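You operate a simulated robot arm through the tools that you are given. There is no shell and no other tool. Be economical: measure what you need, move in short steps, check, and stop when the job is done.

Carry out the task below with a simulated two-armed robot. There is one attempt and no reset: what you move stays moved.

Task
Brush soap on both joints in the bottle rack and close the valve of the bottle that bubbles.
Fine: stand the brush back in its pot; the other valve stays open.

The check looks at the end state, three seconds after you hand in, the way a careful person would. Anything else that was tipped, shoved, dropped, spilled or broken makes it a failure.

Robot
Two 7-joint arms with fingered hands on one trunk, on a base that drives. Base frame: it is fixed to the floor where the robot stands at the start and does not move with it; the origin is under the middle of the robot, x ahead of it, y to its left, z up. Lengths are in mm, angles in rad, forces in N, time in s.
The left shoulder is at the start at [60, 166, 936], the right one opposite. With the tool pointing down near the work surface each hand reaches from about 340 to 860 mm from the robot's upright axis, wherever it stands, measured 20 degrees to its own side. Places, roughly: black cap [1000, -750, 1000]; fan switch on the middle heater [600, -300, 1000]; fan switch on the right heater [600, -500, 1000]; gas bottle [1000, -750, 1000]; gas button on the middle heater [700, -300, 1000]; gas button on the right heater [700, -500, 1000]; heat knob on the middle heater [800, -300, 1000]; heat knob on the right heater [800, -500, 1000]; pot [500, 100, 900]; spark button on the middle heater [700, -300, 1000]; spark button on the right heater [700, -500, 1000]; white valve wheel [900, -700, 1100]; yellow valve wheel [900, -600, 1100]. Payload 5 kg a hand.
The TCP of each hand is the grasp point between the finger pads, 32 mm short of the fingertips. In the tool frame z runs along the fingers and y along their closing line. Largest opening 160 mm; the body of the gripper starts 89 mm behind the TCP. The gripper is a hand of 3 fingers: y runs from the thumb to the fingers, the wrist lies at [0, 0, -267] in the tool frame, and closing takes about 1.5 s.
Orientation is that of the tool frame in the base frame, as a unit quaternion [w, x, y, z]. With the fingers straight down and closing along the base's y, the tool's x points along the base's -x, its y along +y and its z along -z.

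Tools
- The arms move only by the tool step_arm. It takes "left_motion", "right_motion" or both (then of equal length, played together; a hand with none holds still); each is a list of rows, each a list of 7 numbers: the shift along the base's x, y, z in mm, then the turn, a rotation vector about the base's x, y, z in rad, then the finger opening in mm, from 0 to 160. In form: [[dx, dy, dz, rx, ry, rz, claw], ...]. A call has 1 to 20 rows; each row shifts and turns the commanded pose from where the row before left it. Rows are played at 5 a second. More than 50 mm and 0.15 rad between two rows, or a gripper value outside its range, and nothing of the call is played. Where a pose cannot be reached the arm comes as near as it can. A force on the tool above 40 N (or 10 N above the force at the start of the call, whichever is more), or a blocked arm, ends the call early, and 0.2 s more pass. Each finger travels about 45 mm/s and halts on what it meets, pressing with about 29 N; the grip force reading is that of the motor and also rises with nothing between the fingers. The clock runs only during rows and for 0.2 s after the last one: add rows that do not move to give the fingers time. The reply holds the time, the measured pose of the TCP, the force on the tool along the base axes, the opening and the grip force, in the units named above and with some noise, with the torque about the TCP (base axes, N m) and any sound that the robot's microphone picked up, and new pictures: "show" is both (left out), scene, wrist or none (wrist: the cameras of the hands that moved).
- Cameras (640 x 400 px; columns grow to the right, rows downward): "scene" is now at [61.4, 1.5, 1598.8]; the picture's right is [0.02, -1.00, 0.00], its down [-0.53, -0.01, -0.85] and it looks along [0.85, 0.02, -0.53] (base axes); focal length 291 px, centre (320, 200). "left" rides on the left gripper at [-65, -4, -116] in its tool frame; the picture's right is [0.06, -1.00, 0.00], its down [0.87, 0.05, -0.49] and it looks along [0.49, 0.03, 0.87] (tool axes); focal length 261 px, centre (320, 200). "right" rides on the right gripper at [65, -4, -116] in its tool frame; the picture's right is [0.06, 1.00, 0.00], its down [-0.87, 0.05, -0.49] and it looks along [-0.49, 0.03, 0.87] (tool axes); focal length 261 px, centre (320, 200). There is no depth. A picture from a camera that has moved, and an enlarged one, comes with that camera's place and axes in the base frame and with its lens.
- lift_body(by): slides the trunk up (or, below 0, down) by that many mm; the arms and the scene camera ride with it, the base frame stays. It gives what a move gives, with no picture.
- drive_base(legs): drives the robot by 1 to 6 legs, each [ahead, turn to the left] in mm and rad, along the robot's own axes; the way and the turn of a leg run together, so that a leg with both is an arc; at most 1500 mm and 3.142 rad a leg. The arms and the cameras ride along, it lands a little off, and it stops where it bumps. It gives what a move gives, and a new picture of the scene camera.
- hand_shape(shape, hand): the hand has 3 fingers and takes this shape, open, in about a second: jaw (thumb against the fingers, like two jaws); tri (thumb and two fingers); tip (a fingertip pinch); poke (one finger out to press); point (the index stretched); flat (the hand flat); cup (the hand cupped); fist (a fist). The gripper value then closes the fingers along that shape, each until it touches; the sizes above hold for jaw. It gives what a move gives, with no picture.
- aim_head(pan, tilt): turns the head with the scene camera to pan (to the left, within 1.501 rad either way) and tilt (down, from -0.506 to 1.204), counted from straight ahead of the robot. It gives what a move gives, and a new picture of the scene camera.
- zoom(camera, box): a new picture of the part [left, top, right, bottom] of that camera's present view, enlarged. The clock stands still meanwhile.
- job_done(): hands the job in; it is judged then, once.

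Go step by step. Nothing tells you exact positions but the pictures and the camera data: compare them with the known pose of the tool, close in by small moves and look again before you grip or let go. The budget is 120 turns and 260 pictures, counting those below and the enlarged ones. Unless the task says otherwise, let go and move clear before handing in, and close with one line.

The tools are called after "Request:" as name(argument=value, ...) on one line, values as JSON. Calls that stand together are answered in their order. step_arm: Moves the arms, as the interface text tells. Its arguments: {"type":"object","properties":{"left_motion":{"type":"array","items":{"type":"array","items":{"type":"number"}}},"right_motion":{"type":"array","items":{"type":"array","items":{"type":"number"}}},"show":{"type":"string","enum":["both","scene","wrist","none"]}},"required":[]} The other tools are called the same way: lift_body (by) slides the trunk up or down; hand_shape (shape, hand) gives the hand a shape; drive_base (legs) drives the base; aim_head (pan, tilt) turns the head that bears the scene camera; zoom (camera, box) takes an enlarged picture of a part of a camera's view; job_done () hands the job in.

At the start:

```text
time_s: 0.0
left_tcp_pos: [428.7, 317.3, 1388.4]
left_ee_rot: [0.0, 0.0, 1.0, 0.0]
left_contact_force: [0.6, -1.1, -0.7]
left_torque: [0.0, 0.0, 0.01]
left_gripper_width: 160.1
left_grasp_force: 0.0
left_shape: jaw
right_tcp_pos: [447.3, -53.4, 1404.8]
right_ee_rot: [0.0, 0.0, 1.0, 0.0]
right_contact_force: [0.5, 0.4, -0.5]
right_torque: [-0.01, -0.02, -0.01]
right_gripper_width: 159.8
right_grasp_force: 0.1
right_shape: jaw
trunk travel left (down, up): [-485.0, 105.0]
robot x, y, heading: [0.3, -0.3, 0.006]
head pan, tilt: [0.019, 0.56]
```

scene: 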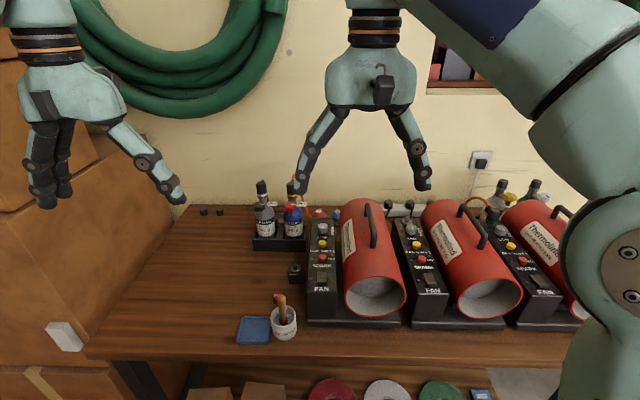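
right: 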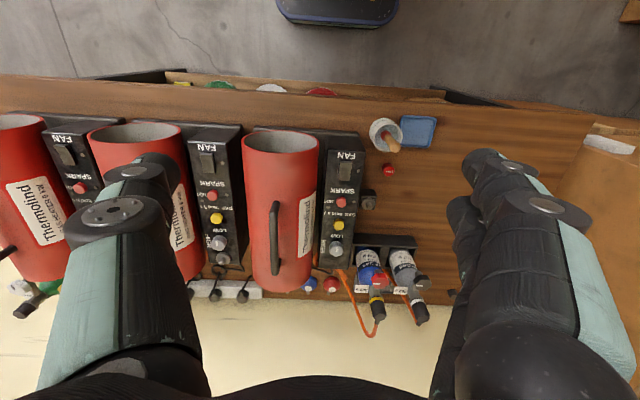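
left: 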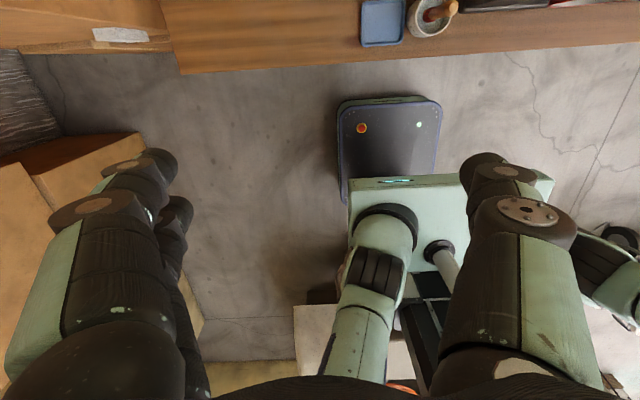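

I see a bench with heaters, a small rack with two bottles at the left back, more bottles behind the right heater, and a pot with a brush. I'll look closer at each.

Request:
zoom(camera="scene", box=[220, 160, 380, 260])

Request:
zoom(camera="scene", box=[460, 150, 620, 250])

Request:
zoom(camera="right", box=[290, 100, 450, 200])

Request:
zoom(camera="right", box=[300, 220, 460, 340])

Request:
zoom(camera="scene", box=[220, 270, 340, 350])

```text
4.00 times, centred on (300, 210) of scene
camera zoom: at [61.4, 1.5, 1598.8], right [0.02, -1.0, 0.0], down [-0.53, -0.01, -0.85], along [0.85, 0.02, -0.53], focal length 1166 px, centre (400, 160)
```

zoom: 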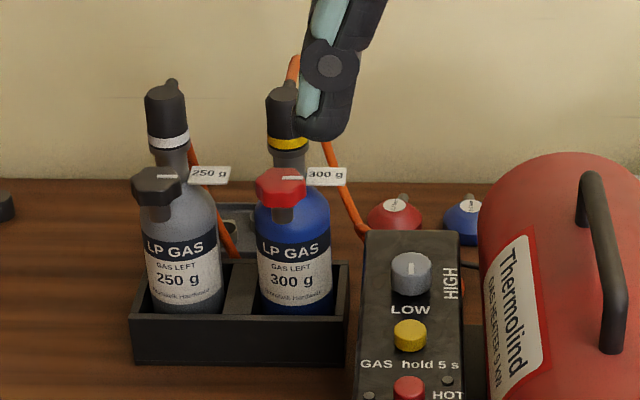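

```text
4.00 times, centred on (540, 200) of scene
camera zoom: at [61.4, 1.5, 1598.8], right [0.02, -1.0, 0.0], down [-0.53, -0.01, -0.85], along [0.85, 0.02, -0.53], focal length 1166 px, centre (-560, 200)
```

zoom: 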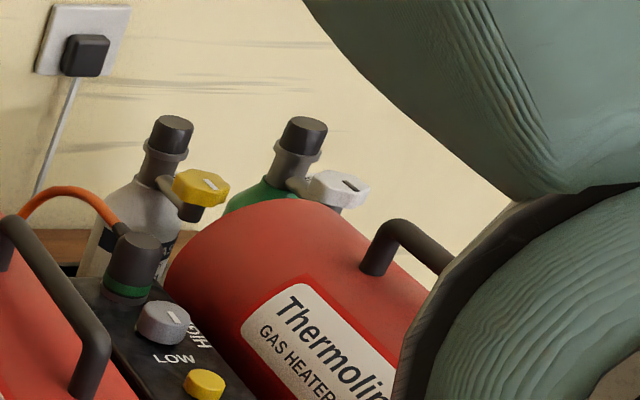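

```text
4.00 times, centred on (370, 150) of right
camera zoom: at [382.7, -55.9, 1520.7], right [-0.06, 1.0, 0.0], down [0.87, 0.05, 0.49], along [0.49, 0.03, -0.87], focal length 1043 px, centre (120, 400)
```

zoom: 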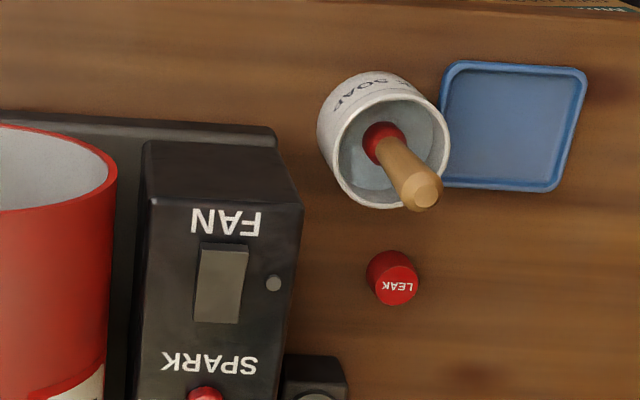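

```text
3.33 times, centred on (380, 280) of right
camera zoom: at [382.7, -55.9, 1520.7], right [-0.06, 1.0, 0.0], down [0.87, 0.05, 0.49], along [0.49, 0.03, -0.87], focal length 869 px, centre (120, -67)
```

zoom: 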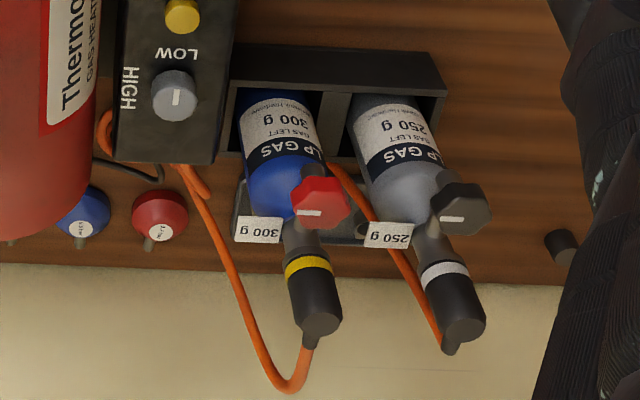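

```text
5.00 times, centred on (280, 310) of scene
camera zoom: at [61.4, 1.5, 1598.8], right [0.02, -1.0, 0.0], down [-0.53, -0.01, -0.85], along [0.85, 0.02, -0.53], focal length 1457 px, centre (520, -350)
```

zoom: 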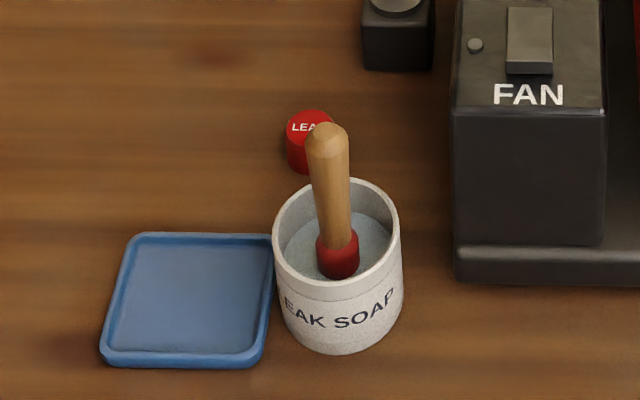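

The rack is at about x 915, y 118 to 217, with its joints near z 1080, and the brush handle top is at about [541, 108, 1015]. I'll bring the right hand camera in for a closer view of the joints and wheels.

Request:
step_arm(right_motion=[[40, 10, -30, 0, 0, 0, 160], [40, 10, -30, 0, 0, 0, 160], [40, 10, -30, 0, 0, 0, 160], [40, 10, -30, 0, 0, 0, 160], [0, 0, 0, 0, 0, 0, 160]], show="wrist")

```text
refused: row 1 steps farther than a row can; nothing moved
```

The row was slightly too long, so I'll shorten it.

Request:
step_arm(right_motion=[[36, 10, -30, 0, 0, 0, 160], [36, 10, -30, 0, 0, 0, 160], [36, 10, -30, 0, 0, 0, 160], [36, 10, -30, 0, 0, 0, 160], [0, 0, 0, 0, 0, 0, 160]], show="wrist")

```text
time_s: 1.2
left_tcp_pos: [427.6, 316.1, 1388.2]
left_ee_rot: [0.0, -0.001, 1.0, 0.001]
left_contact_force: [-0.1, -0.1, -0.3]
left_torque: [0.01, -0.01, 0.02]
left_gripper_width: 159.9
left_grasp_force: 0.1
left_shape: jaw
right_tcp_pos: [591.3, -13.4, 1286.6]
right_ee_rot: [0.001, 0.001, 1.0, 0.002]
right_contact_force: [0.4, 0.0, -0.1]
right_torque: [0.02, 0.01, -0.02]
right_gripper_width: 159.8
right_grasp_force: 0.1
right_shape: jaw
trunk travel left (down, up): [-485.0, 105.0]
robot x, y, heading: [-4.6, -4.4, 0.0]
head pan, tilt: [0.019, 0.56]
camera right: at [526.4, -16.4, 1401.7], right [-0.06, 1.0, 0.0], down [0.87, 0.05, 0.49], along [0.49, 0.03, -0.87], focal length 261 px, centre (320, 200)
```

right: 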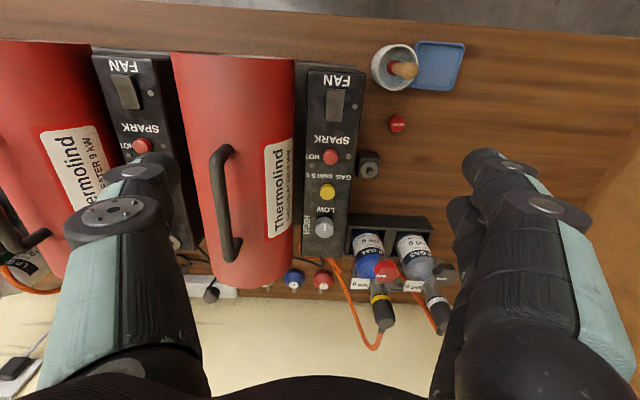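

Fingers hide part of the rack, so I'll tilt the right hand forward and bring it a bit nearer.

Request:
step_arm(right_motion=[[25, 10, -5, 0, -0.14, 0, 160], [25, 10, -5, 0, -0.14, 0, 160], [25, 10, -5, 0, -0.14, 0, 160], [25, 10, -5, 0, -0.14, 0, 160], [20, 10, -5, 0, -0.1, 0, 160], [0, 0, 0, 0, 0, 0, 160]], show="wrist")

Request:
zoom(camera="right", box=[320, 120, 480, 220])

```text
time_s: 2.6
left_tcp_pos: [427.7, 318.4, 1389.4]
left_ee_rot: [0.0, -0.001, 1.0, 0.0]
left_contact_force: [-0.5, 0.1, 0.9]
left_torque: [-0.01, -0.02, -0.01]
left_gripper_width: 160.0
left_grasp_force: 0.1
left_shape: jaw
right_tcp_pos: [711.8, 36.9, 1259.7]
right_ee_rot: [0.324, 0.0, 0.946, 0.0]
right_contact_force: [-0.4, -0.3, 0.5]
right_torque: [-0.05, -0.01, 0.0]
right_gripper_width: 159.8
right_grasp_force: 0.0
right_shape: jaw
trunk travel left (down, up): [-485.0, 105.0]
robot x, y, heading: [-0.4, -0.5, 0.003]
head pan, tilt: [0.019, 0.56]
camera right: at [589.0, 33.8, 1311.0], right [-0.05, 1.0, -0.04], down [0.38, 0.05, 0.92], along [0.92, 0.03, -0.39], focal length 261 px, centre (320, 200)
```

right: 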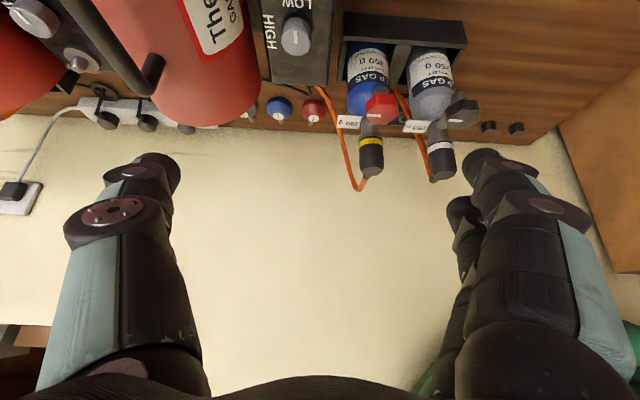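

```text
4.00 times, centred on (400, 170) of right
camera zoom: at [589.0, 33.8, 1311.0], right [-0.05, 1.0, -0.04], down [0.38, 0.05, 0.92], along [0.92, 0.03, -0.39], focal length 1043 px, centre (0, 320)
```

zoom: 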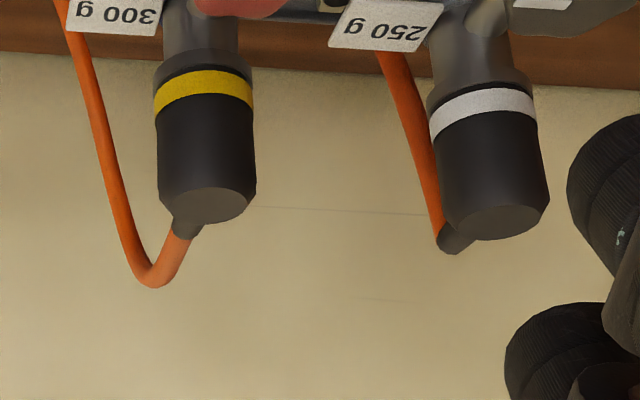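

Request:
zoom(camera="right", box=[330, 80, 490, 180])

Request:
zoom(camera="right", box=[340, 10, 500, 110])

```text
4.00 times, centred on (410, 130) of right
camera zoom: at [589.0, 33.8, 1311.0], right [-0.05, 1.0, -0.04], down [0.38, 0.05, 0.92], along [0.92, 0.03, -0.39], focal length 1043 px, centre (-40, 480)
```

zoom: 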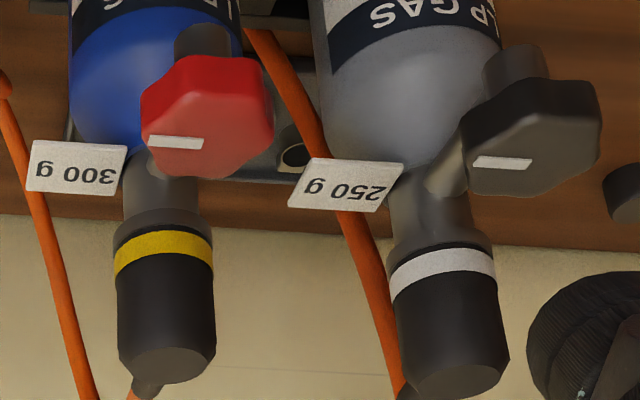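

```text
4.00 times, centred on (420, 60) of right
camera zoom: at [589.0, 33.8, 1311.0], right [-0.05, 1.0, -0.04], down [0.38, 0.05, 0.92], along [0.92, 0.03, -0.39], focal length 1043 px, centre (-80, 760)
```

zoom: 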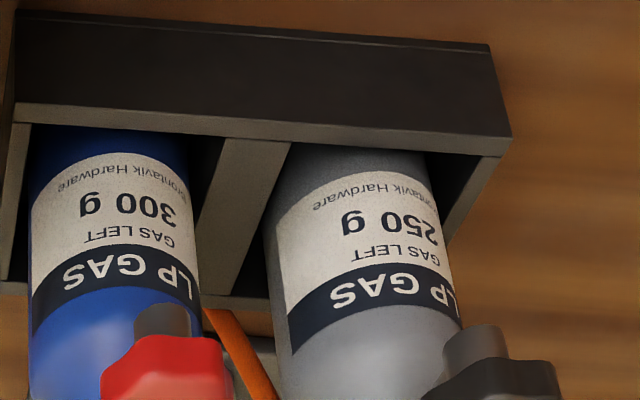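

The joints sit just below the coloured rings, at about [905, 116, 1080] and [903, 217, 1080]. The wheels are horizontal discs at about [838, 114, 1080] and [833, 212, 1085]. I'll back the right hand off and bring the left hand over the brush.

Request:
step_arm(left_motion=[[14, -26, -33, 0, 0, 0, 120], [14, -26, -33, 0, 0, 0, 80], [14, -26, -33, 0, 0, 0, 70], [14, -26, -33, 0, 0, 0, 70], [14, -26, -33, 0, 0, 0, 70], [14, -26, -33, 0, 0, 0, 70], [14, -26, -33, 0, 0, 0, 70], [15, -27, -33, 0, 0, 0, 70], [0, 0, 0, 0, 0, 0, 70]], right_motion=[[-12, -22, 3, 0, 0, 0, 160], [-12, -22, 3, 0, 0, 0, 160], [-12, -22, 3, 0, 0, 0, 160], [-12, -22, 3, 0, 0, 0, 160], [-12, -22, 3, 0, 0, 0, 160], [-12, -22, 3, 0, 0, 0, 160], [-12, -22, 3, 0, 0, 0, 160], [-12, -22, 3, 0, 0, 0, 160], [0, 0, 0, 0, 0, 0, 160]], show="both")

```text
time_s: 4.6
left_tcp_pos: [538.7, 106.4, 1124.3]
left_ee_rot: [0.0, -0.001, 1.0, 0.0]
left_contact_force: [-0.4, -0.2, -0.4]
left_torque: [-0.02, -0.04, 0.02]
left_gripper_width: 70.8
left_grasp_force: 0.1
left_shape: jaw
right_tcp_pos: [615.1, -136.2, 1284.1]
right_ee_rot: [0.323, -0.001, 0.946, 0.0]
right_contact_force: [-0.6, 0.4, 0.6]
right_torque: [0.0, 0.03, -0.01]
right_gripper_width: 160.0
right_grasp_force: 0.0
right_shape: jaw
trunk travel left (down, up): [-485.0, 105.0]
robot x, y, heading: [-0.1, 0.4, 0.003]
head pan, tilt: [0.019, 0.56]
camera scene: at [61.1, 2.4, 1598.8], right [0.02, -1.0, 0.0], down [-0.53, -0.01, -0.85], along [0.85, 0.02, -0.53], focal length 291 px, centre (320, 200)
camera right: at [493.8, -140.8, 1335.6], right [-0.05, 1.0, -0.04], down [0.38, 0.05, 0.92], along [0.92, 0.03, -0.39], focal length 261 px, centre (320, 200)
camera left: at [604.5, 103.7, 1239.0], right [-0.06, -1.0, 0.0], down [-0.87, 0.05, 0.49], along [-0.49, 0.03, -0.87], focal length 261 px, centre (320, 200)
```

scene: 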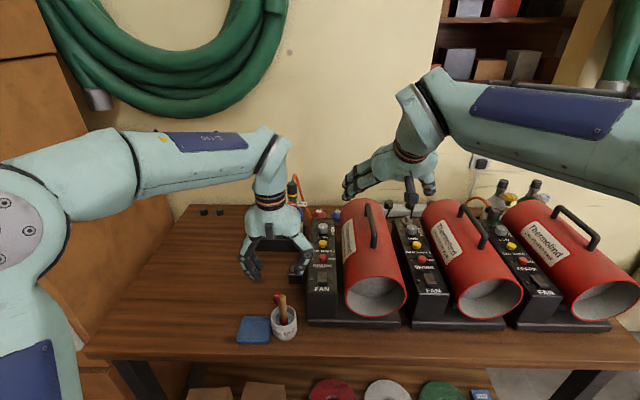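
right: 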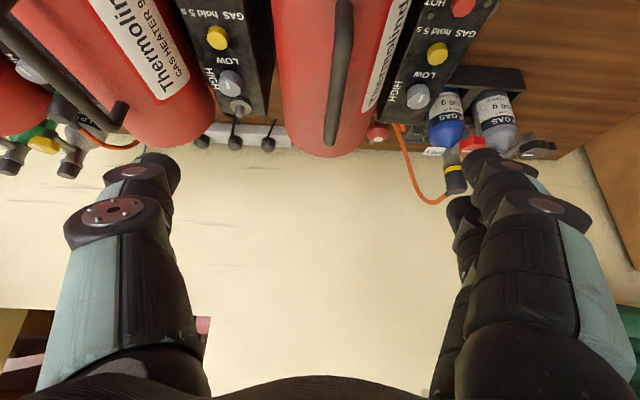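
left: 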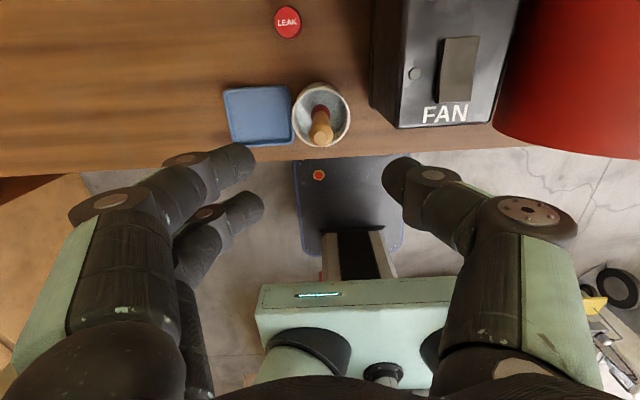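

The left camera gives a good view of the brush, which leans slightly toward the robot. I'll lower the hand around the handle.

Request:
step_arm(left_motion=[[8, 0, -35, 0, 0, 0, 70], [0, 0, -35, 0, 0, 0, 70], [0, 0, -35, 0, 0, 0, 70], [0, 0, -30, 0, 0, 0, 70], [0, 0, 0, 0, 0, 0, 70]], show="both")

Request:
zoom(camera="scene", box=[220, 230, 340, 350])

```text
time_s: 5.6
left_tcp_pos: [551.1, 118.3, 1006.1]
left_ee_rot: [0.004, -0.007, 1.0, 0.001]
left_contact_force: [-6.5, 20.3, 12.0]
left_torque: [-1.17, -0.16, -0.43]
left_gripper_width: 63.4
left_grasp_force: 0.0
left_shape: jaw
right_tcp_pos: [617.0, -136.3, 1284.3]
right_ee_rot: [0.325, -0.003, 0.946, 0.001]
right_contact_force: [0.6, 0.2, -0.3]
right_torque: [0.04, -0.01, 0.02]
right_gripper_width: 160.0
right_grasp_force: 0.1
right_shape: jaw
trunk travel left (down, up): [-485.0, 105.0]
robot x, y, heading: [0.5, 0.0, 0.008]
head pan, tilt: [0.019, 0.56]
stopped in row 4 (left hand): the force on the tool passed its limit at 52 N (the readings are from after the stop); the commanded pose is now the measured one
camera scene: at [60.6, 2.9, 1598.9], right [0.03, -1.0, 0.0], down [-0.53, -0.01, -0.85], along [0.85, 0.02, -0.53], focal length 291 px, centre (320, 200)
camera left: at [614.5, 113.9, 1121.8], right [-0.05, -1.0, 0.0], down [-0.87, 0.04, 0.48], along [-0.48, 0.03, -0.87], focal length 261 px, centre (320, 200)
```

scene: 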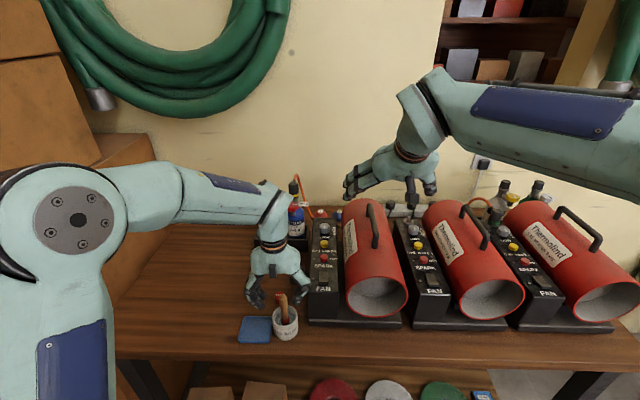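
left: 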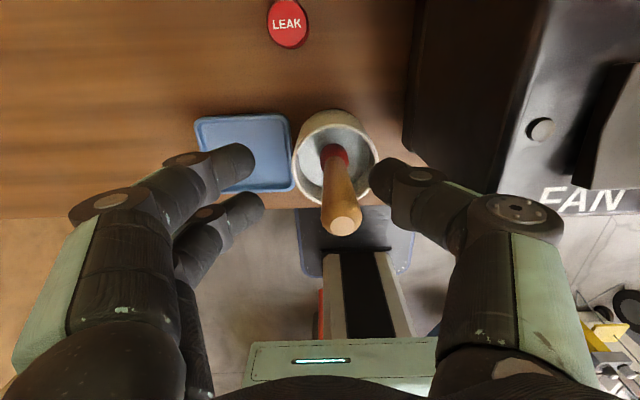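

```text
3.33 times, centred on (280, 290) of scene
camera zoom: at [60.6, 2.9, 1598.9], right [0.03, -1.0, 0.0], down [-0.53, -0.01, -0.85], along [0.85, 0.02, -0.53], focal length 972 px, centre (453, -100)
```

zoom: 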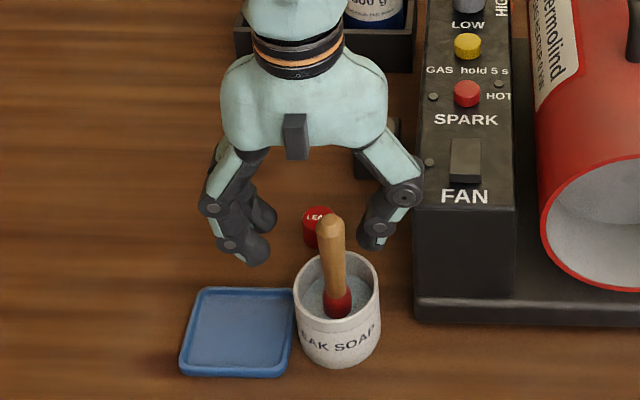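

The thumb knuckle touched the heater box edge. I'll lift, turn the hand a quarter turn about the vertical so it closes along x, and check that the box hasn't moved.

Request:
step_arm(left_motion=[[0, 0, 30, 0, 0, 0, 70], [0, -5, 45, 0, 0, 0, 70], [0, -5, 30, 0, 0, 0.14, 70], [0, 0, 0, 0, 0, 0.145, 70], [0, 0, 0, 0, 0, 0.145, 70], [0, 0, 0, 0, 0, 0.145, 70], [0, 0, 0, 0, 0, 0.145, 70], [0, 0, 0, 0, 0, 0.145, 70], [0, 0, 0, 0, 0, 0.145, 70], [0, 0, 0, 0, 0, 0.145, 70], [0, 0, 0, 0, 0, 0.145, 70], [0, 0, 0, 0, 0, 0.145, 70], [0, 0, 0, 0, 0, 0.12, 70], [0, 0, 0, 0, 0, 0, 70]], show="both")

```text
time_s: 8.6
left_tcp_pos: [549.9, 102.9, 1111.0]
left_ee_rot: [-0.002, 0.71, -0.704, -0.003]
left_contact_force: [0.0, 1.2, 0.0]
left_torque: [0.0, 0.02, 0.03]
left_gripper_width: 70.0
left_grasp_force: 0.1
left_shape: jaw
right_tcp_pos: [617.0, -136.6, 1284.5]
right_ee_rot: [0.324, -0.001, 0.946, 0.001]
right_contact_force: [0.2, -0.1, -0.1]
right_torque: [0.0, -0.01, -0.04]
right_gripper_width: 159.6
right_grasp_force: 0.1
right_shape: jaw
trunk travel left (down, up): [-485.0, 105.0]
robot x, y, heading: [2.1, 0.7, 0.004]
head pan, tilt: [0.019, 0.56]
camera scene: at [61.5, 1.7, 1598.8], right [0.02, -1.0, 0.0], down [-0.53, -0.01, -0.85], along [0.85, 0.02, -0.53], focal length 291 px, centre (320, 200)
camera left: at [554.2, 167.8, 1226.3], right [1.0, -0.06, 0.0], down [-0.05, -0.87, 0.48], along [-0.03, -0.48, -0.87], focal length 261 px, centre (320, 200)
```

scene: 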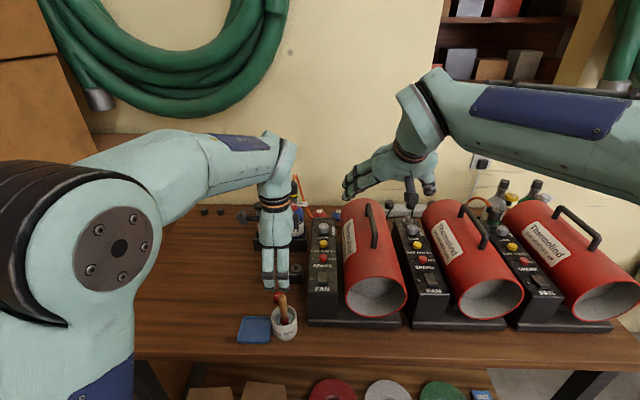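
left: 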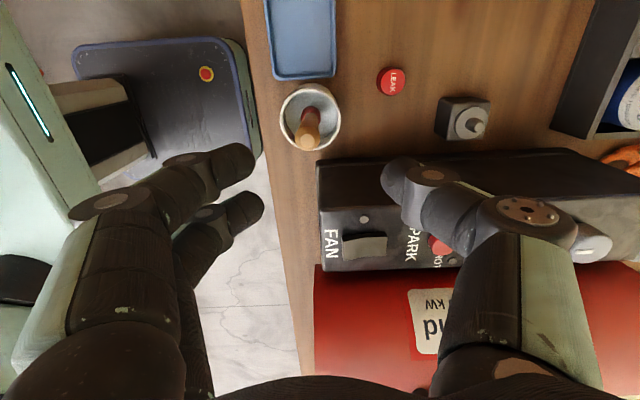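

The box looks unmoved, and the hand now closes along x with clear room to the box. I'll centre over the handle and descend.

Request:
step_arm(left_motion=[[-3, 6, -30, 0, 0, 0, 70], [-3, 0, -30, 0, 0, 0, 70], [0, 0, -25, 0, 0, 0, 70], [0, 0, -20, 0, 0, 0, 70], [0, 0, -13, 0, 0, 0, 70], [0, 0, 0, 0, 0, 0, 70]], show="wrist")

Request:
zoom(camera="scene", box=[220, 230, 340, 350])

```text
time_s: 10.0
left_tcp_pos: [544.6, 111.1, 992.4]
left_ee_rot: [-0.001, 0.709, -0.705, -0.003]
left_contact_force: [-0.4, 0.2, -0.8]
left_torque: [0.0, 0.0, -0.05]
left_gripper_width: 70.0
left_grasp_force: 0.0
left_shape: jaw
right_tcp_pos: [616.2, -136.2, 1284.7]
right_ee_rot: [0.324, -0.002, 0.946, 0.0]
right_contact_force: [-0.2, -0.2, -0.1]
right_torque: [-0.02, 0.02, 0.01]
right_gripper_width: 159.7
right_grasp_force: 0.1
right_shape: jaw
trunk travel left (down, up): [-485.0, 105.0]
robot x, y, heading: [4.2, -2.4, 0.003]
head pan, tilt: [0.019, 0.56]
camera left: at [548.1, 174.4, 1107.7], right [1.0, -0.06, 0.0], down [-0.05, -0.87, 0.48], along [-0.03, -0.48, -0.87], focal length 261 px, centre (320, 200)
```

left: 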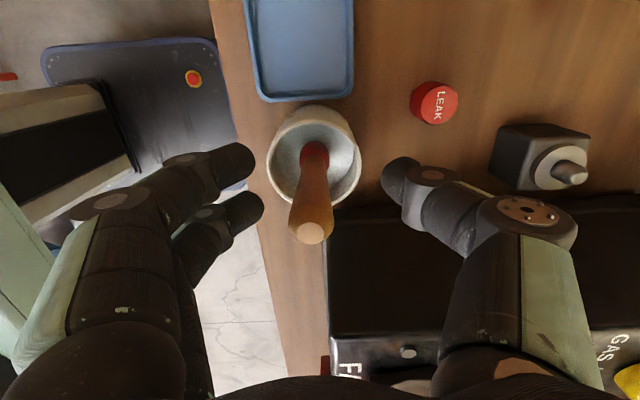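

```text
3.33 times, centred on (280, 290) of scene
camera zoom: at [61.4, 1.7, 1598.8], right [0.02, -1.0, 0.0], down [-0.53, -0.01, -0.85], along [0.85, 0.02, -0.53], focal length 972 px, centre (453, -100)
```

zoom: 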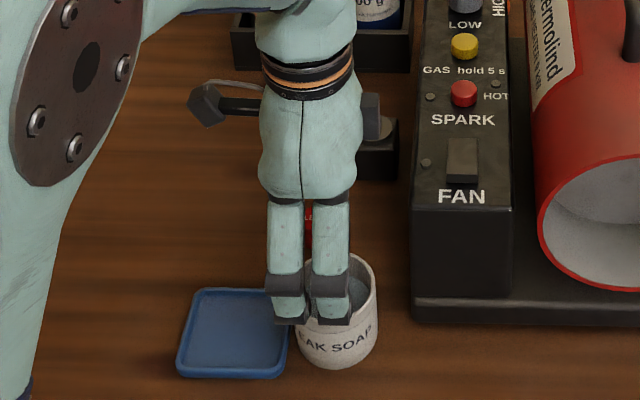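

The handle sits between the fingers, so I'll shift 4 mm and close.

Request:
step_arm(left_motion=[[0, -4, 0, 0, 0, 0, 70], [0, 0, 0, 0, 0, 0, 40], [0, 0, 0, 0, 0, 0, 10], [0, 0, 0, 0, 0, 0, 5], [0, 0, 0, 0, 0, 0, 5], [0, 0, 0, 0, 0, 0, 5], [0, 0, 0, 0, 0, 0, 5], [0, 0, 0, 0, 0, 0, 5]], show="wrist")

Request:
zoom(camera="scene", box=[220, 230, 340, 350])

```text
time_s: 11.8
left_tcp_pos: [544.1, 106.0, 993.1]
left_ee_rot: [-0.003, 0.709, -0.706, -0.003]
left_contact_force: [0.7, -0.4, 0.4]
left_torque: [-0.04, 0.0, 0.01]
left_gripper_width: 5.8
left_grasp_force: 28.4
left_shape: jaw
right_tcp_pos: [617.0, -136.8, 1285.1]
right_ee_rot: [0.324, -0.001, 0.946, 0.001]
right_contact_force: [0.3, -0.7, 0.1]
right_torque: [-0.02, 0.01, 0.0]
right_gripper_width: 159.8
right_grasp_force: 0.0
right_shape: jaw
trunk travel left (down, up): [-485.0, 105.0]
robot x, y, heading: [-0.6, -3.2, 0.006]
head pan, tilt: [0.019, 0.56]
camera left: at [548.1, 170.2, 1107.8], right [1.0, -0.06, 0.0], down [-0.05, -0.87, 0.48], along [-0.03, -0.48, -0.87], focal length 261 px, centre (320, 200)
```

left: 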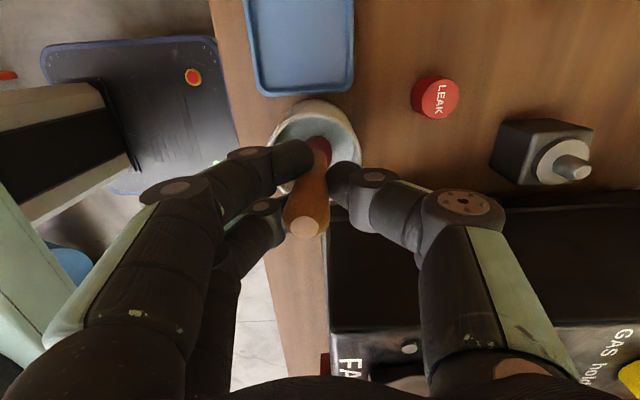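

```text
3.33 times, centred on (280, 290) of scene
camera zoom: at [61.5, 1.6, 1598.8], right [0.02, -1.0, 0.0], down [-0.53, -0.01, -0.85], along [0.85, 0.02, -0.53], focal length 972 px, centre (453, -100)
```

zoom: 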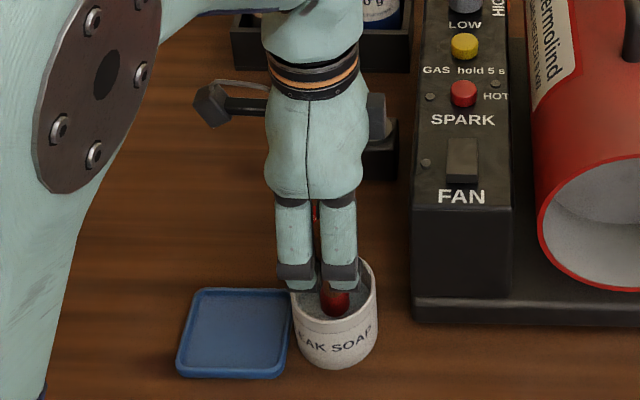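

I can't tell from the reading whether the grip is good, so I'll lift slowly 30 mm and look.

Request:
step_arm(left_motion=[[0, 0, 10, 0, 0, 0, 0], [0, 0, 10, 0, 0, 0, 0], [0, 0, 10, 0, 0, 0, 0], [0, 0, 0, 0, 0, 0, 0]], show="wrist")

Request:
zoom(camera="scene", box=[220, 230, 340, 350])

Request:
zoom(camera="left", box=[240, 80, 400, 260])

```text
time_s: 12.8
left_tcp_pos: [545.3, 106.2, 1022.6]
left_ee_rot: [-0.003, 0.709, -0.705, -0.003]
left_contact_force: [0.1, 0.1, -1.0]
left_torque: [-0.03, 0.02, -0.03]
left_gripper_width: 5.9
left_grasp_force: 29.3
left_shape: jaw
right_tcp_pos: [616.5, -136.7, 1283.8]
right_ee_rot: [0.324, -0.002, 0.946, 0.001]
right_contact_force: [-1.2, 0.6, 0.0]
right_torque: [-0.01, -0.04, -0.01]
right_gripper_width: 159.8
right_grasp_force: 0.1
right_shape: jaw
trunk travel left (down, up): [-485.0, 105.0]
robot x, y, heading: [5.0, 1.8, 0.005]
head pan, tilt: [0.019, 0.56]
camera left: at [549.1, 169.4, 1137.9], right [1.0, -0.06, 0.0], down [-0.05, -0.87, 0.48], along [-0.03, -0.48, -0.87], focal length 261 px, centre (320, 200)
```

left: 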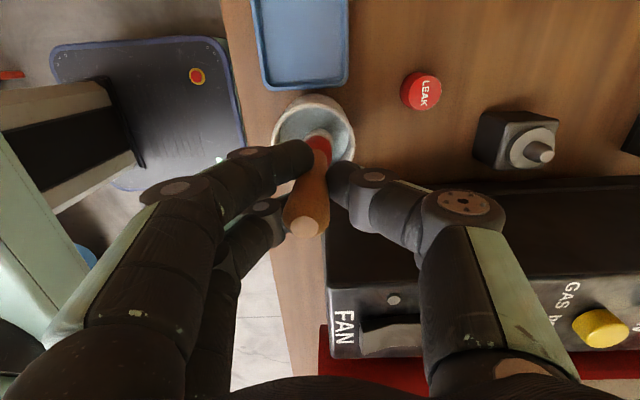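

```text
3.33 times, centred on (280, 290) of scene
camera zoom: at [61.6, 1.6, 1598.8], right [0.02, -1.0, 0.0], down [-0.53, -0.01, -0.85], along [0.85, 0.02, -0.53], focal length 972 px, centre (453, -100)
```

zoom: 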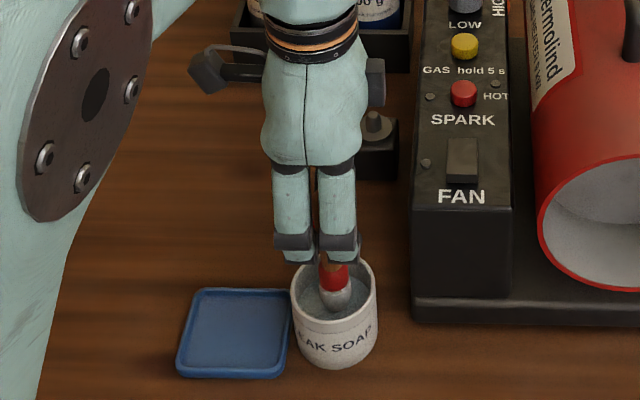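

```text
2.22 times, centred on (320, 170) of left
camera zoom: at [549.1, 169.4, 1137.9], right [1.0, -0.06, 0.0], down [-0.05, -0.87, 0.48], along [-0.03, -0.48, -0.87], focal length 579 px, centre (320, 267)
```

zoom: 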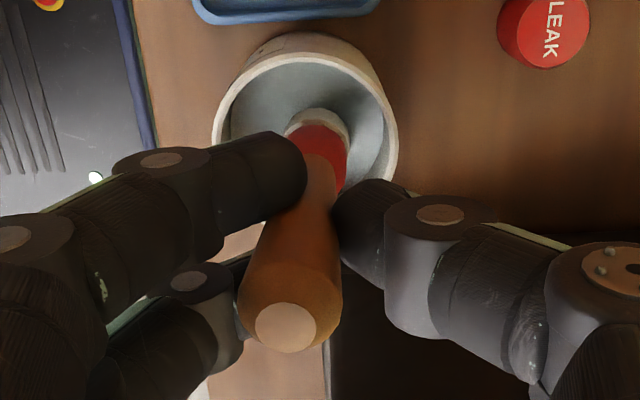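

The brush is held and rising. I'll lift it well clear of the pot and inspect how it hangs.

Request:
step_arm(left_motion=[[0, 0, 20, 0, 0, 0, 0], [0, 0, 25, 0, 0, 0, 0], [0, 0, 30, 0, 0, 0, 0], [0, 0, 30, 0, 0, 0, 0], [0, 0, 30, 0, 0, 0, 0], [0, 0, 0, 0, 0, 0, 0]], show="wrist")

Request:
zoom(camera="scene", box=[220, 200, 340, 320])

Request:
zoom(camera="left", box=[240, 80, 400, 260])

```text
time_s: 14.2
left_tcp_pos: [543.7, 107.3, 1158.0]
left_ee_rot: [-0.002, 0.709, -0.705, -0.003]
left_contact_force: [-0.2, 0.0, -0.6]
left_torque: [0.0, 0.0, 0.02]
left_gripper_width: 5.9
left_grasp_force: 29.5
left_shape: jaw
right_tcp_pos: [616.5, -137.2, 1284.6]
right_ee_rot: [0.324, -0.002, 0.946, 0.001]
right_contact_force: [-1.2, 0.4, -0.9]
right_torque: [-0.02, 0.03, 0.01]
right_gripper_width: 159.8
right_grasp_force: 0.0
right_shape: jaw
trunk travel left (down, up): [-485.0, 105.0]
robot x, y, heading: [-0.9, -2.8, 0.005]
head pan, tilt: [0.019, 0.56]
camera left: at [548.3, 170.7, 1272.7], right [1.0, -0.06, 0.0], down [-0.05, -0.87, 0.48], along [-0.03, -0.48, -0.87], focal length 261 px, centre (320, 200)
```

left: 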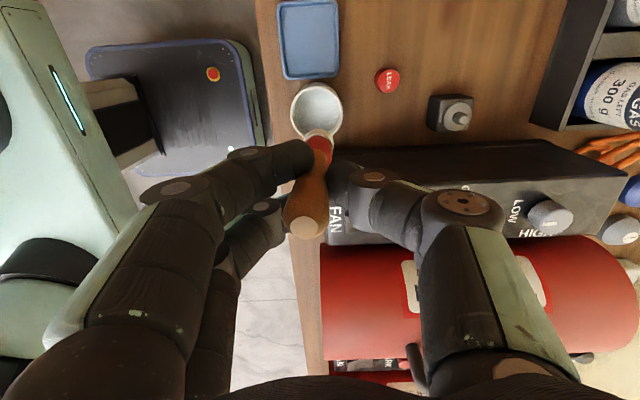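

```text
3.33 times, centred on (280, 260) of scene
camera zoom: at [61.7, 1.6, 1598.8], right [0.02, -1.0, 0.0], down [-0.53, -0.01, -0.85], along [0.85, 0.02, -0.53], focal length 972 px, centre (453, 0)
```

zoom: 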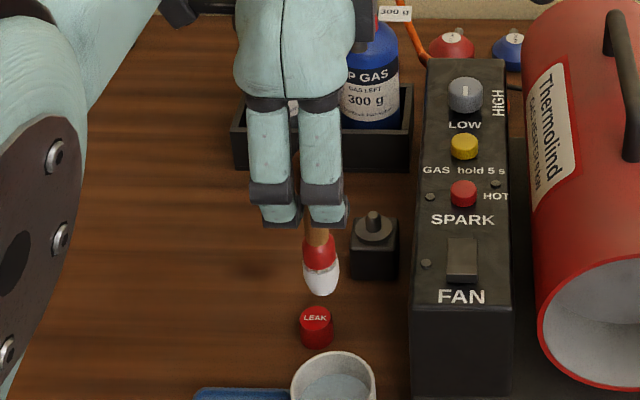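

```text
2.22 times, centred on (320, 170) of left
camera zoom: at [548.3, 170.7, 1272.7], right [1.0, -0.06, 0.0], down [-0.05, -0.87, 0.48], along [-0.03, -0.48, -0.87], focal length 579 px, centre (320, 267)
```

zoom: 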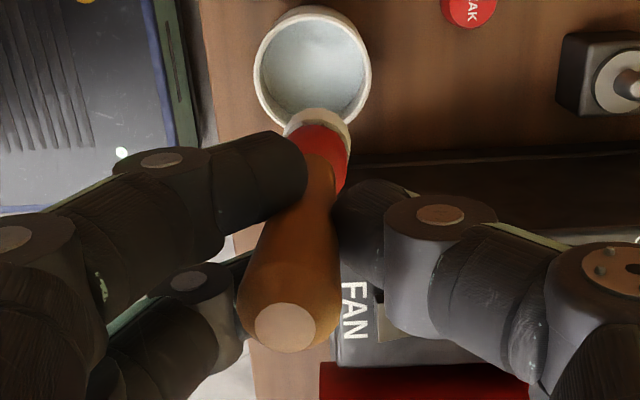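

The brush is held firmly, nearly along the tool axis, with its tip about 112 mm below the TCP. I'll tilt the hand forward, move toward the grey bottle's joint but stay short of it, and shift the right camera to watch.

Request:
step_arm(left_motion=[[0, 10, 30, 0, 0, 0, 0], [26, 20, 20, 0, -0.14, 0, 0], [30, 20, 10, 0, -0.14, 0, 0], [30, 20, 6, 0, -0.14, 0, 0], [30, 20, 6, 0, -0.14, 0, 0], [30, 20, 0, 0, -0.14, 0, 0], [30, 0, 0, 0, -0.1, 0, 0], [0, 0, 0, 0, 0, 0, 0]], right_motion=[[0, 15, 0, 0, 0, 0, 160], [0, 15, 0, 0, 0, 0, 160], [0, 15, 0, 0, 0, 0, 160], [0, 15, 0, 0, 0, 0, 160], [0, 10, 0, 0, 0, 0, 160], [0, 10, 0, 0, 0, 0, 160], [0, 0, 0, 0, 0, 0, 160], [0, 0, 0, 0, 0, 0, 160]], show="both")

```text
time_s: 16.0
left_tcp_pos: [721.8, 216.5, 1228.8]
left_ee_rot: [-0.277, 0.654, -0.648, 0.274]
left_contact_force: [-0.1, -0.3, -0.3]
left_torque: [0.0, -0.02, -0.01]
left_gripper_width: 5.7
left_grasp_force: 28.8
left_shape: jaw
right_tcp_pos: [616.0, -56.0, 1284.3]
right_ee_rot: [0.323, -0.001, 0.946, 0.001]
right_contact_force: [0.7, 0.0, -0.3]
right_torque: [-0.03, -0.04, -0.01]
right_gripper_width: 159.6
right_grasp_force: 0.0
right_shape: jaw
trunk travel left (down, up): [-485.0, 105.0]
robot x, y, heading: [0.8, 1.2, 0.003]
head pan, tilt: [0.019, 0.56]
camera scene: at [61.1, 2.1, 1598.8], right [0.02, -1.0, 0.0], down [-0.53, -0.01, -0.85], along [0.85, 0.02, -0.53], focal length 291 px, centre (320, 200)
camera right: at [494.1, -60.0, 1335.1], right [-0.05, 1.0, -0.04], down [0.38, 0.06, 0.92], along [0.92, 0.03, -0.39], focal length 261 px, centre (320, 200)
camera left: at [639.9, 280.6, 1312.2], right [0.7, -0.06, 0.72], down [-0.38, -0.87, 0.3], along [0.61, -0.48, -0.63], focal length 261 px, centre (320, 200)
```

scene: 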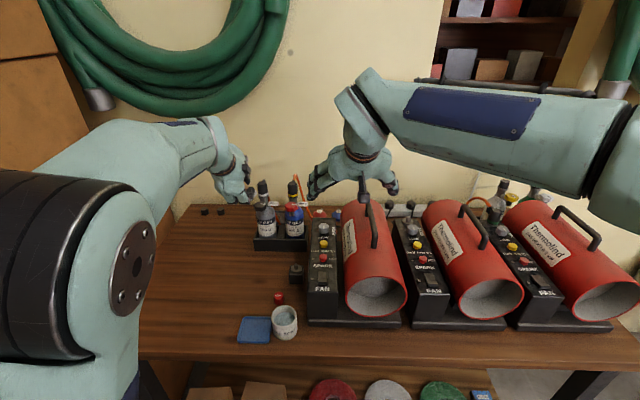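
right: 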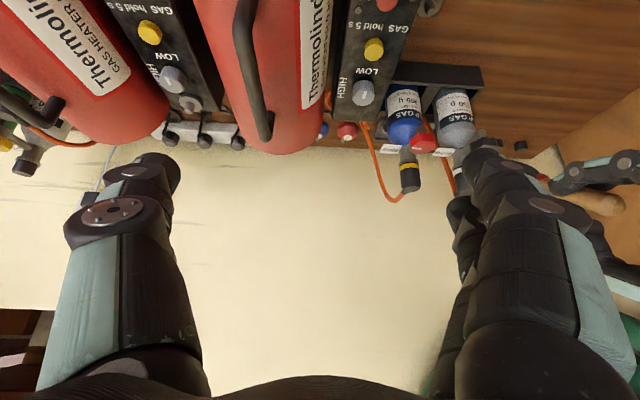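
left: 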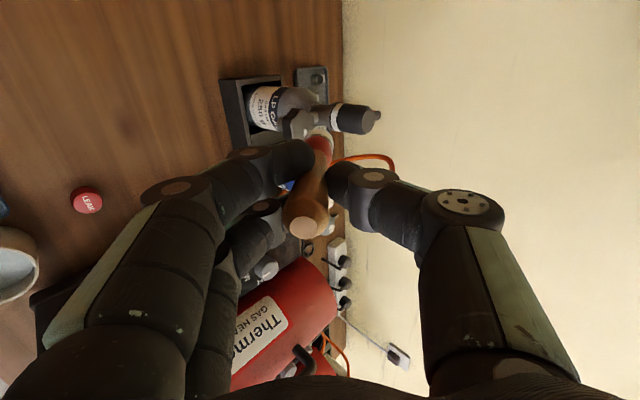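

Request:
zoom(camera="left", box=[250, 70, 410, 170])

Request:
zoom(camera="scene", box=[200, 150, 320, 250])

```text
4.00 times, centred on (330, 120) of left
camera zoom: at [639.9, 280.6, 1312.2], right [0.7, -0.06, 0.72], down [-0.38, -0.87, 0.3], along [0.61, -0.48, -0.63], focal length 1043 px, centre (280, 520)
```

zoom: 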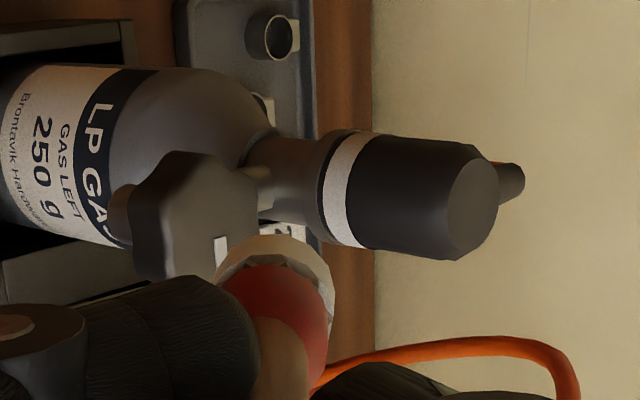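

```text
4.00 times, centred on (260, 200) of scene
camera zoom: at [61.1, 2.1, 1598.8], right [0.02, -1.0, 0.0], down [-0.53, -0.01, -0.85], along [0.85, 0.02, -0.53], focal length 1166 px, centre (560, 200)
```

zoom: 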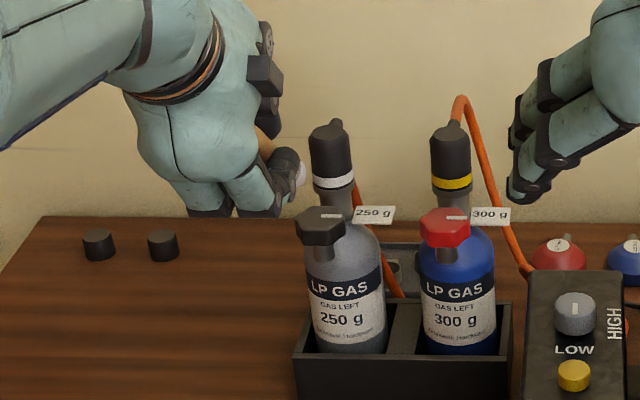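

The grey joint's front surface works out to about [889, 212, 1086], and the brush tip is now near [815, 216, 1150]. I'll approach along the brush axis to about 15 mm short.

Request:
step_arm(left_motion=[[15, -1, -12, 0, 0, 0, 0], [15, -1, -12, 0, 0, 0, 0], [14, -1, -12, 0, 0, 0, 0], [14, 0, -12, 0, 0, 0, 0], [0, 0, 0, 0, 0, 0, 0]], show="none")

Request:
zoom(camera="left", box=[250, 70, 410, 170])

Request:
zoom(camera="scene", box=[220, 150, 320, 230])

```text
time_s: 17.2
left_tcp_pos: [778.4, 212.6, 1181.2]
left_ee_rot: [-0.277, 0.654, -0.649, 0.274]
left_contact_force: [0.2, 0.8, -0.6]
left_torque: [0.04, -0.01, -0.01]
left_gripper_width: 5.6
left_grasp_force: 29.4
left_shape: jaw
right_tcp_pos: [616.9, -57.1, 1283.6]
right_ee_rot: [0.324, -0.002, 0.946, 0.001]
right_contact_force: [0.2, 0.6, -0.7]
right_torque: [0.05, 0.0, -0.01]
right_gripper_width: 159.8
right_grasp_force: 0.1
right_shape: jaw
trunk travel left (down, up): [-485.0, 105.0]
robot x, y, heading: [1.4, 1.5, 0.002]
head pan, tilt: [0.019, 0.56]
```

```text
4.00 times, centred on (330, 120) of left
camera zoom: at [698.3, 276.6, 1264.6], right [0.7, -0.06, 0.72], down [-0.38, -0.87, 0.3], along [0.61, -0.48, -0.63], focal length 1043 px, centre (280, 520)
```

zoom: 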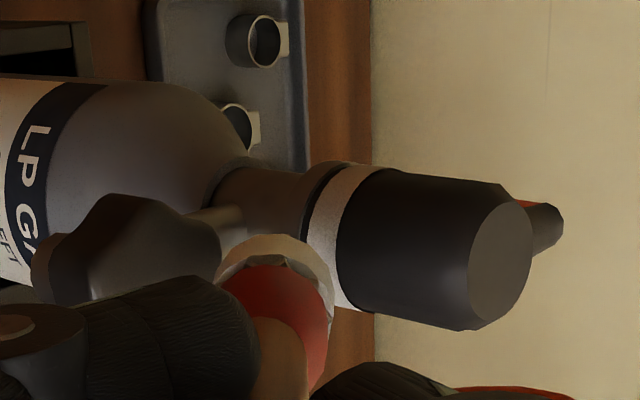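

```text
5.00 times, centred on (270, 190) of scene
camera zoom: at [61.2, 1.7, 1598.8], right [0.02, -1.0, 0.0], down [-0.53, -0.01, -0.85], along [0.85, 0.02, -0.53], focal length 1457 px, centre (570, 250)
```

zoom: 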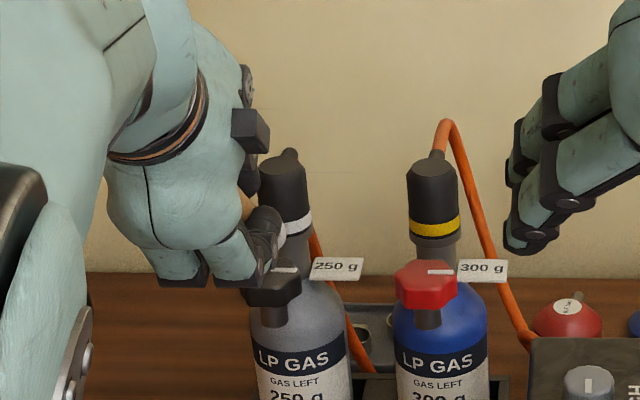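

The tip is just short of the joint, and needs slightly more forward than down. I'll close in with small steps.

Request:
step_arm(left_motion=[[5, 0, -2, 0, 0, 0, 0], [5, 0, -2, 0, 0, 0, 0], [4, 0, -3, 0, 0, 0, 0], [0, 0, 0, 0, 0, 0, 0]], show="none")

Request:
zoom(camera="left", box=[250, 70, 410, 170])

Request:
zoom(camera="scene", box=[240, 165, 300, 213])

```text
time_s: 18.2
left_tcp_pos: [793.2, 213.4, 1174.7]
left_ee_rot: [-0.277, 0.654, -0.649, 0.273]
left_contact_force: [-0.1, 0.0, -0.8]
left_torque: [0.0, -0.01, 0.02]
left_gripper_width: 5.3
left_grasp_force: 30.1
left_shape: jaw
right_tcp_pos: [617.4, -56.3, 1284.6]
right_ee_rot: [0.323, -0.001, 0.946, -0.001]
right_contact_force: [0.8, 0.2, -0.7]
right_torque: [-0.02, 0.02, 0.03]
right_gripper_width: 160.2
right_grasp_force: 0.1
right_shape: jaw
trunk travel left (down, up): [-485.0, 105.0]
robot x, y, heading: [1.7, -1.6, 0.001]
head pan, tilt: [0.019, 0.56]
```

```text
4.00 times, centred on (330, 120) of left
camera zoom: at [712.3, 276.9, 1257.7], right [0.7, -0.06, 0.71], down [-0.38, -0.87, 0.3], along [0.61, -0.48, -0.63], focal length 1043 px, centre (280, 520)
```

zoom: 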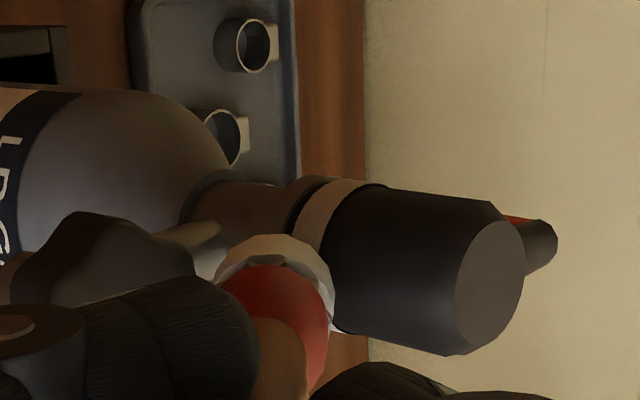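

```text
8.33 times, centred on (270, 189) of scene
camera zoom: at [61.5, 1.7, 1598.8], right [0.02, -1.0, 0.0], down [-0.53, -0.01, -0.85], along [0.85, 0.02, -0.53], focal length 2429 px, centre (737, 292)
```

zoom: 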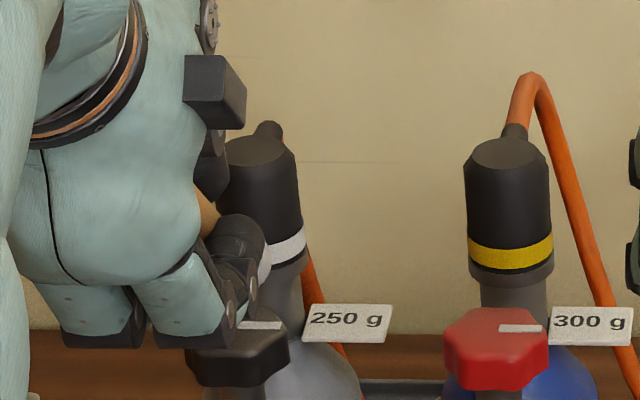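

Request:
step_arm(left_motion=[[4, 0, -3, 0, 0, 0, 0], [4, 0, -3, 0, 0, 0, 0], [4, 0, -3, 0, 0, 0, 0], [0, 0, 0, 0, 0, 0, 0]], show="none")

Request:
zoom(camera="left", box=[250, 70, 410, 170])

Request:
zoom(camera="scene", box=[240, 165, 300, 213])

```text
time_s: 19.2
left_tcp_pos: [804.2, 213.5, 1167.1]
left_ee_rot: [-0.277, 0.654, -0.649, 0.273]
left_contact_force: [-1.8, 1.3, 2.9]
left_torque: [0.0, -0.04, 0.01]
left_gripper_width: 5.6
left_grasp_force: 28.9
left_shape: jaw
right_tcp_pos: [613.6, -57.3, 1284.0]
right_ee_rot: [0.324, -0.002, 0.946, 0.001]
right_contact_force: [-0.9, 0.4, -0.6]
right_torque: [0.02, -0.01, -0.03]
right_gripper_width: 160.0
right_grasp_force: 0.1
right_shape: jaw
trunk travel left (down, up): [-485.0, 105.0]
robot x, y, heading: [1.2, 1.5, 0.003]
head pan, tilt: [0.019, 0.56]
```

```text
4.00 times, centred on (330, 120) of left
camera zoom: at [724.1, 276.8, 1249.1], right [0.7, -0.06, 0.72], down [-0.38, -0.87, 0.3], along [0.61, -0.48, -0.63], focal length 1043 px, centre (280, 520)
```

zoom: 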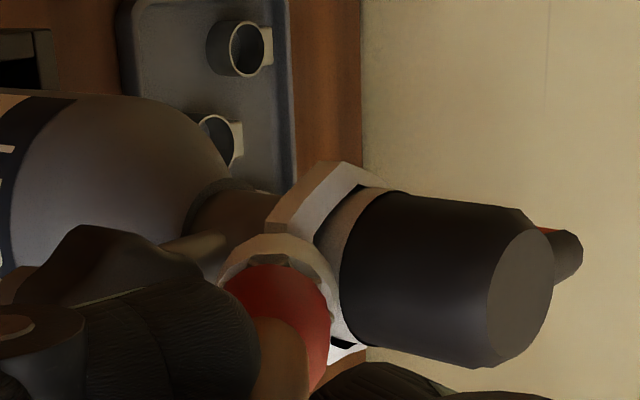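

```text
8.33 times, centred on (270, 189) of scene
camera zoom: at [61.0, 1.7, 1598.8], right [0.02, -1.0, 0.0], down [-0.53, -0.01, -0.85], along [0.85, 0.02, -0.53], focal length 2429 px, centre (737, 292)
```

zoom: 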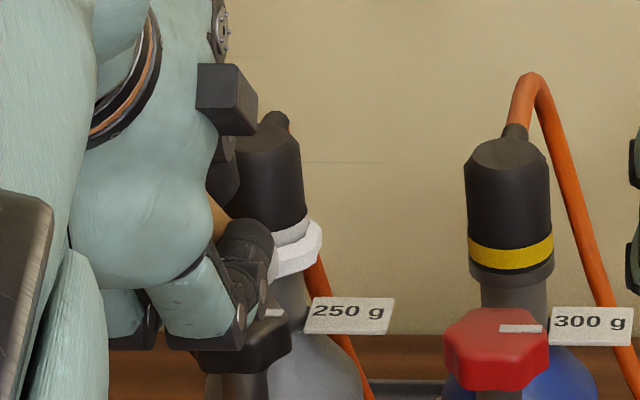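

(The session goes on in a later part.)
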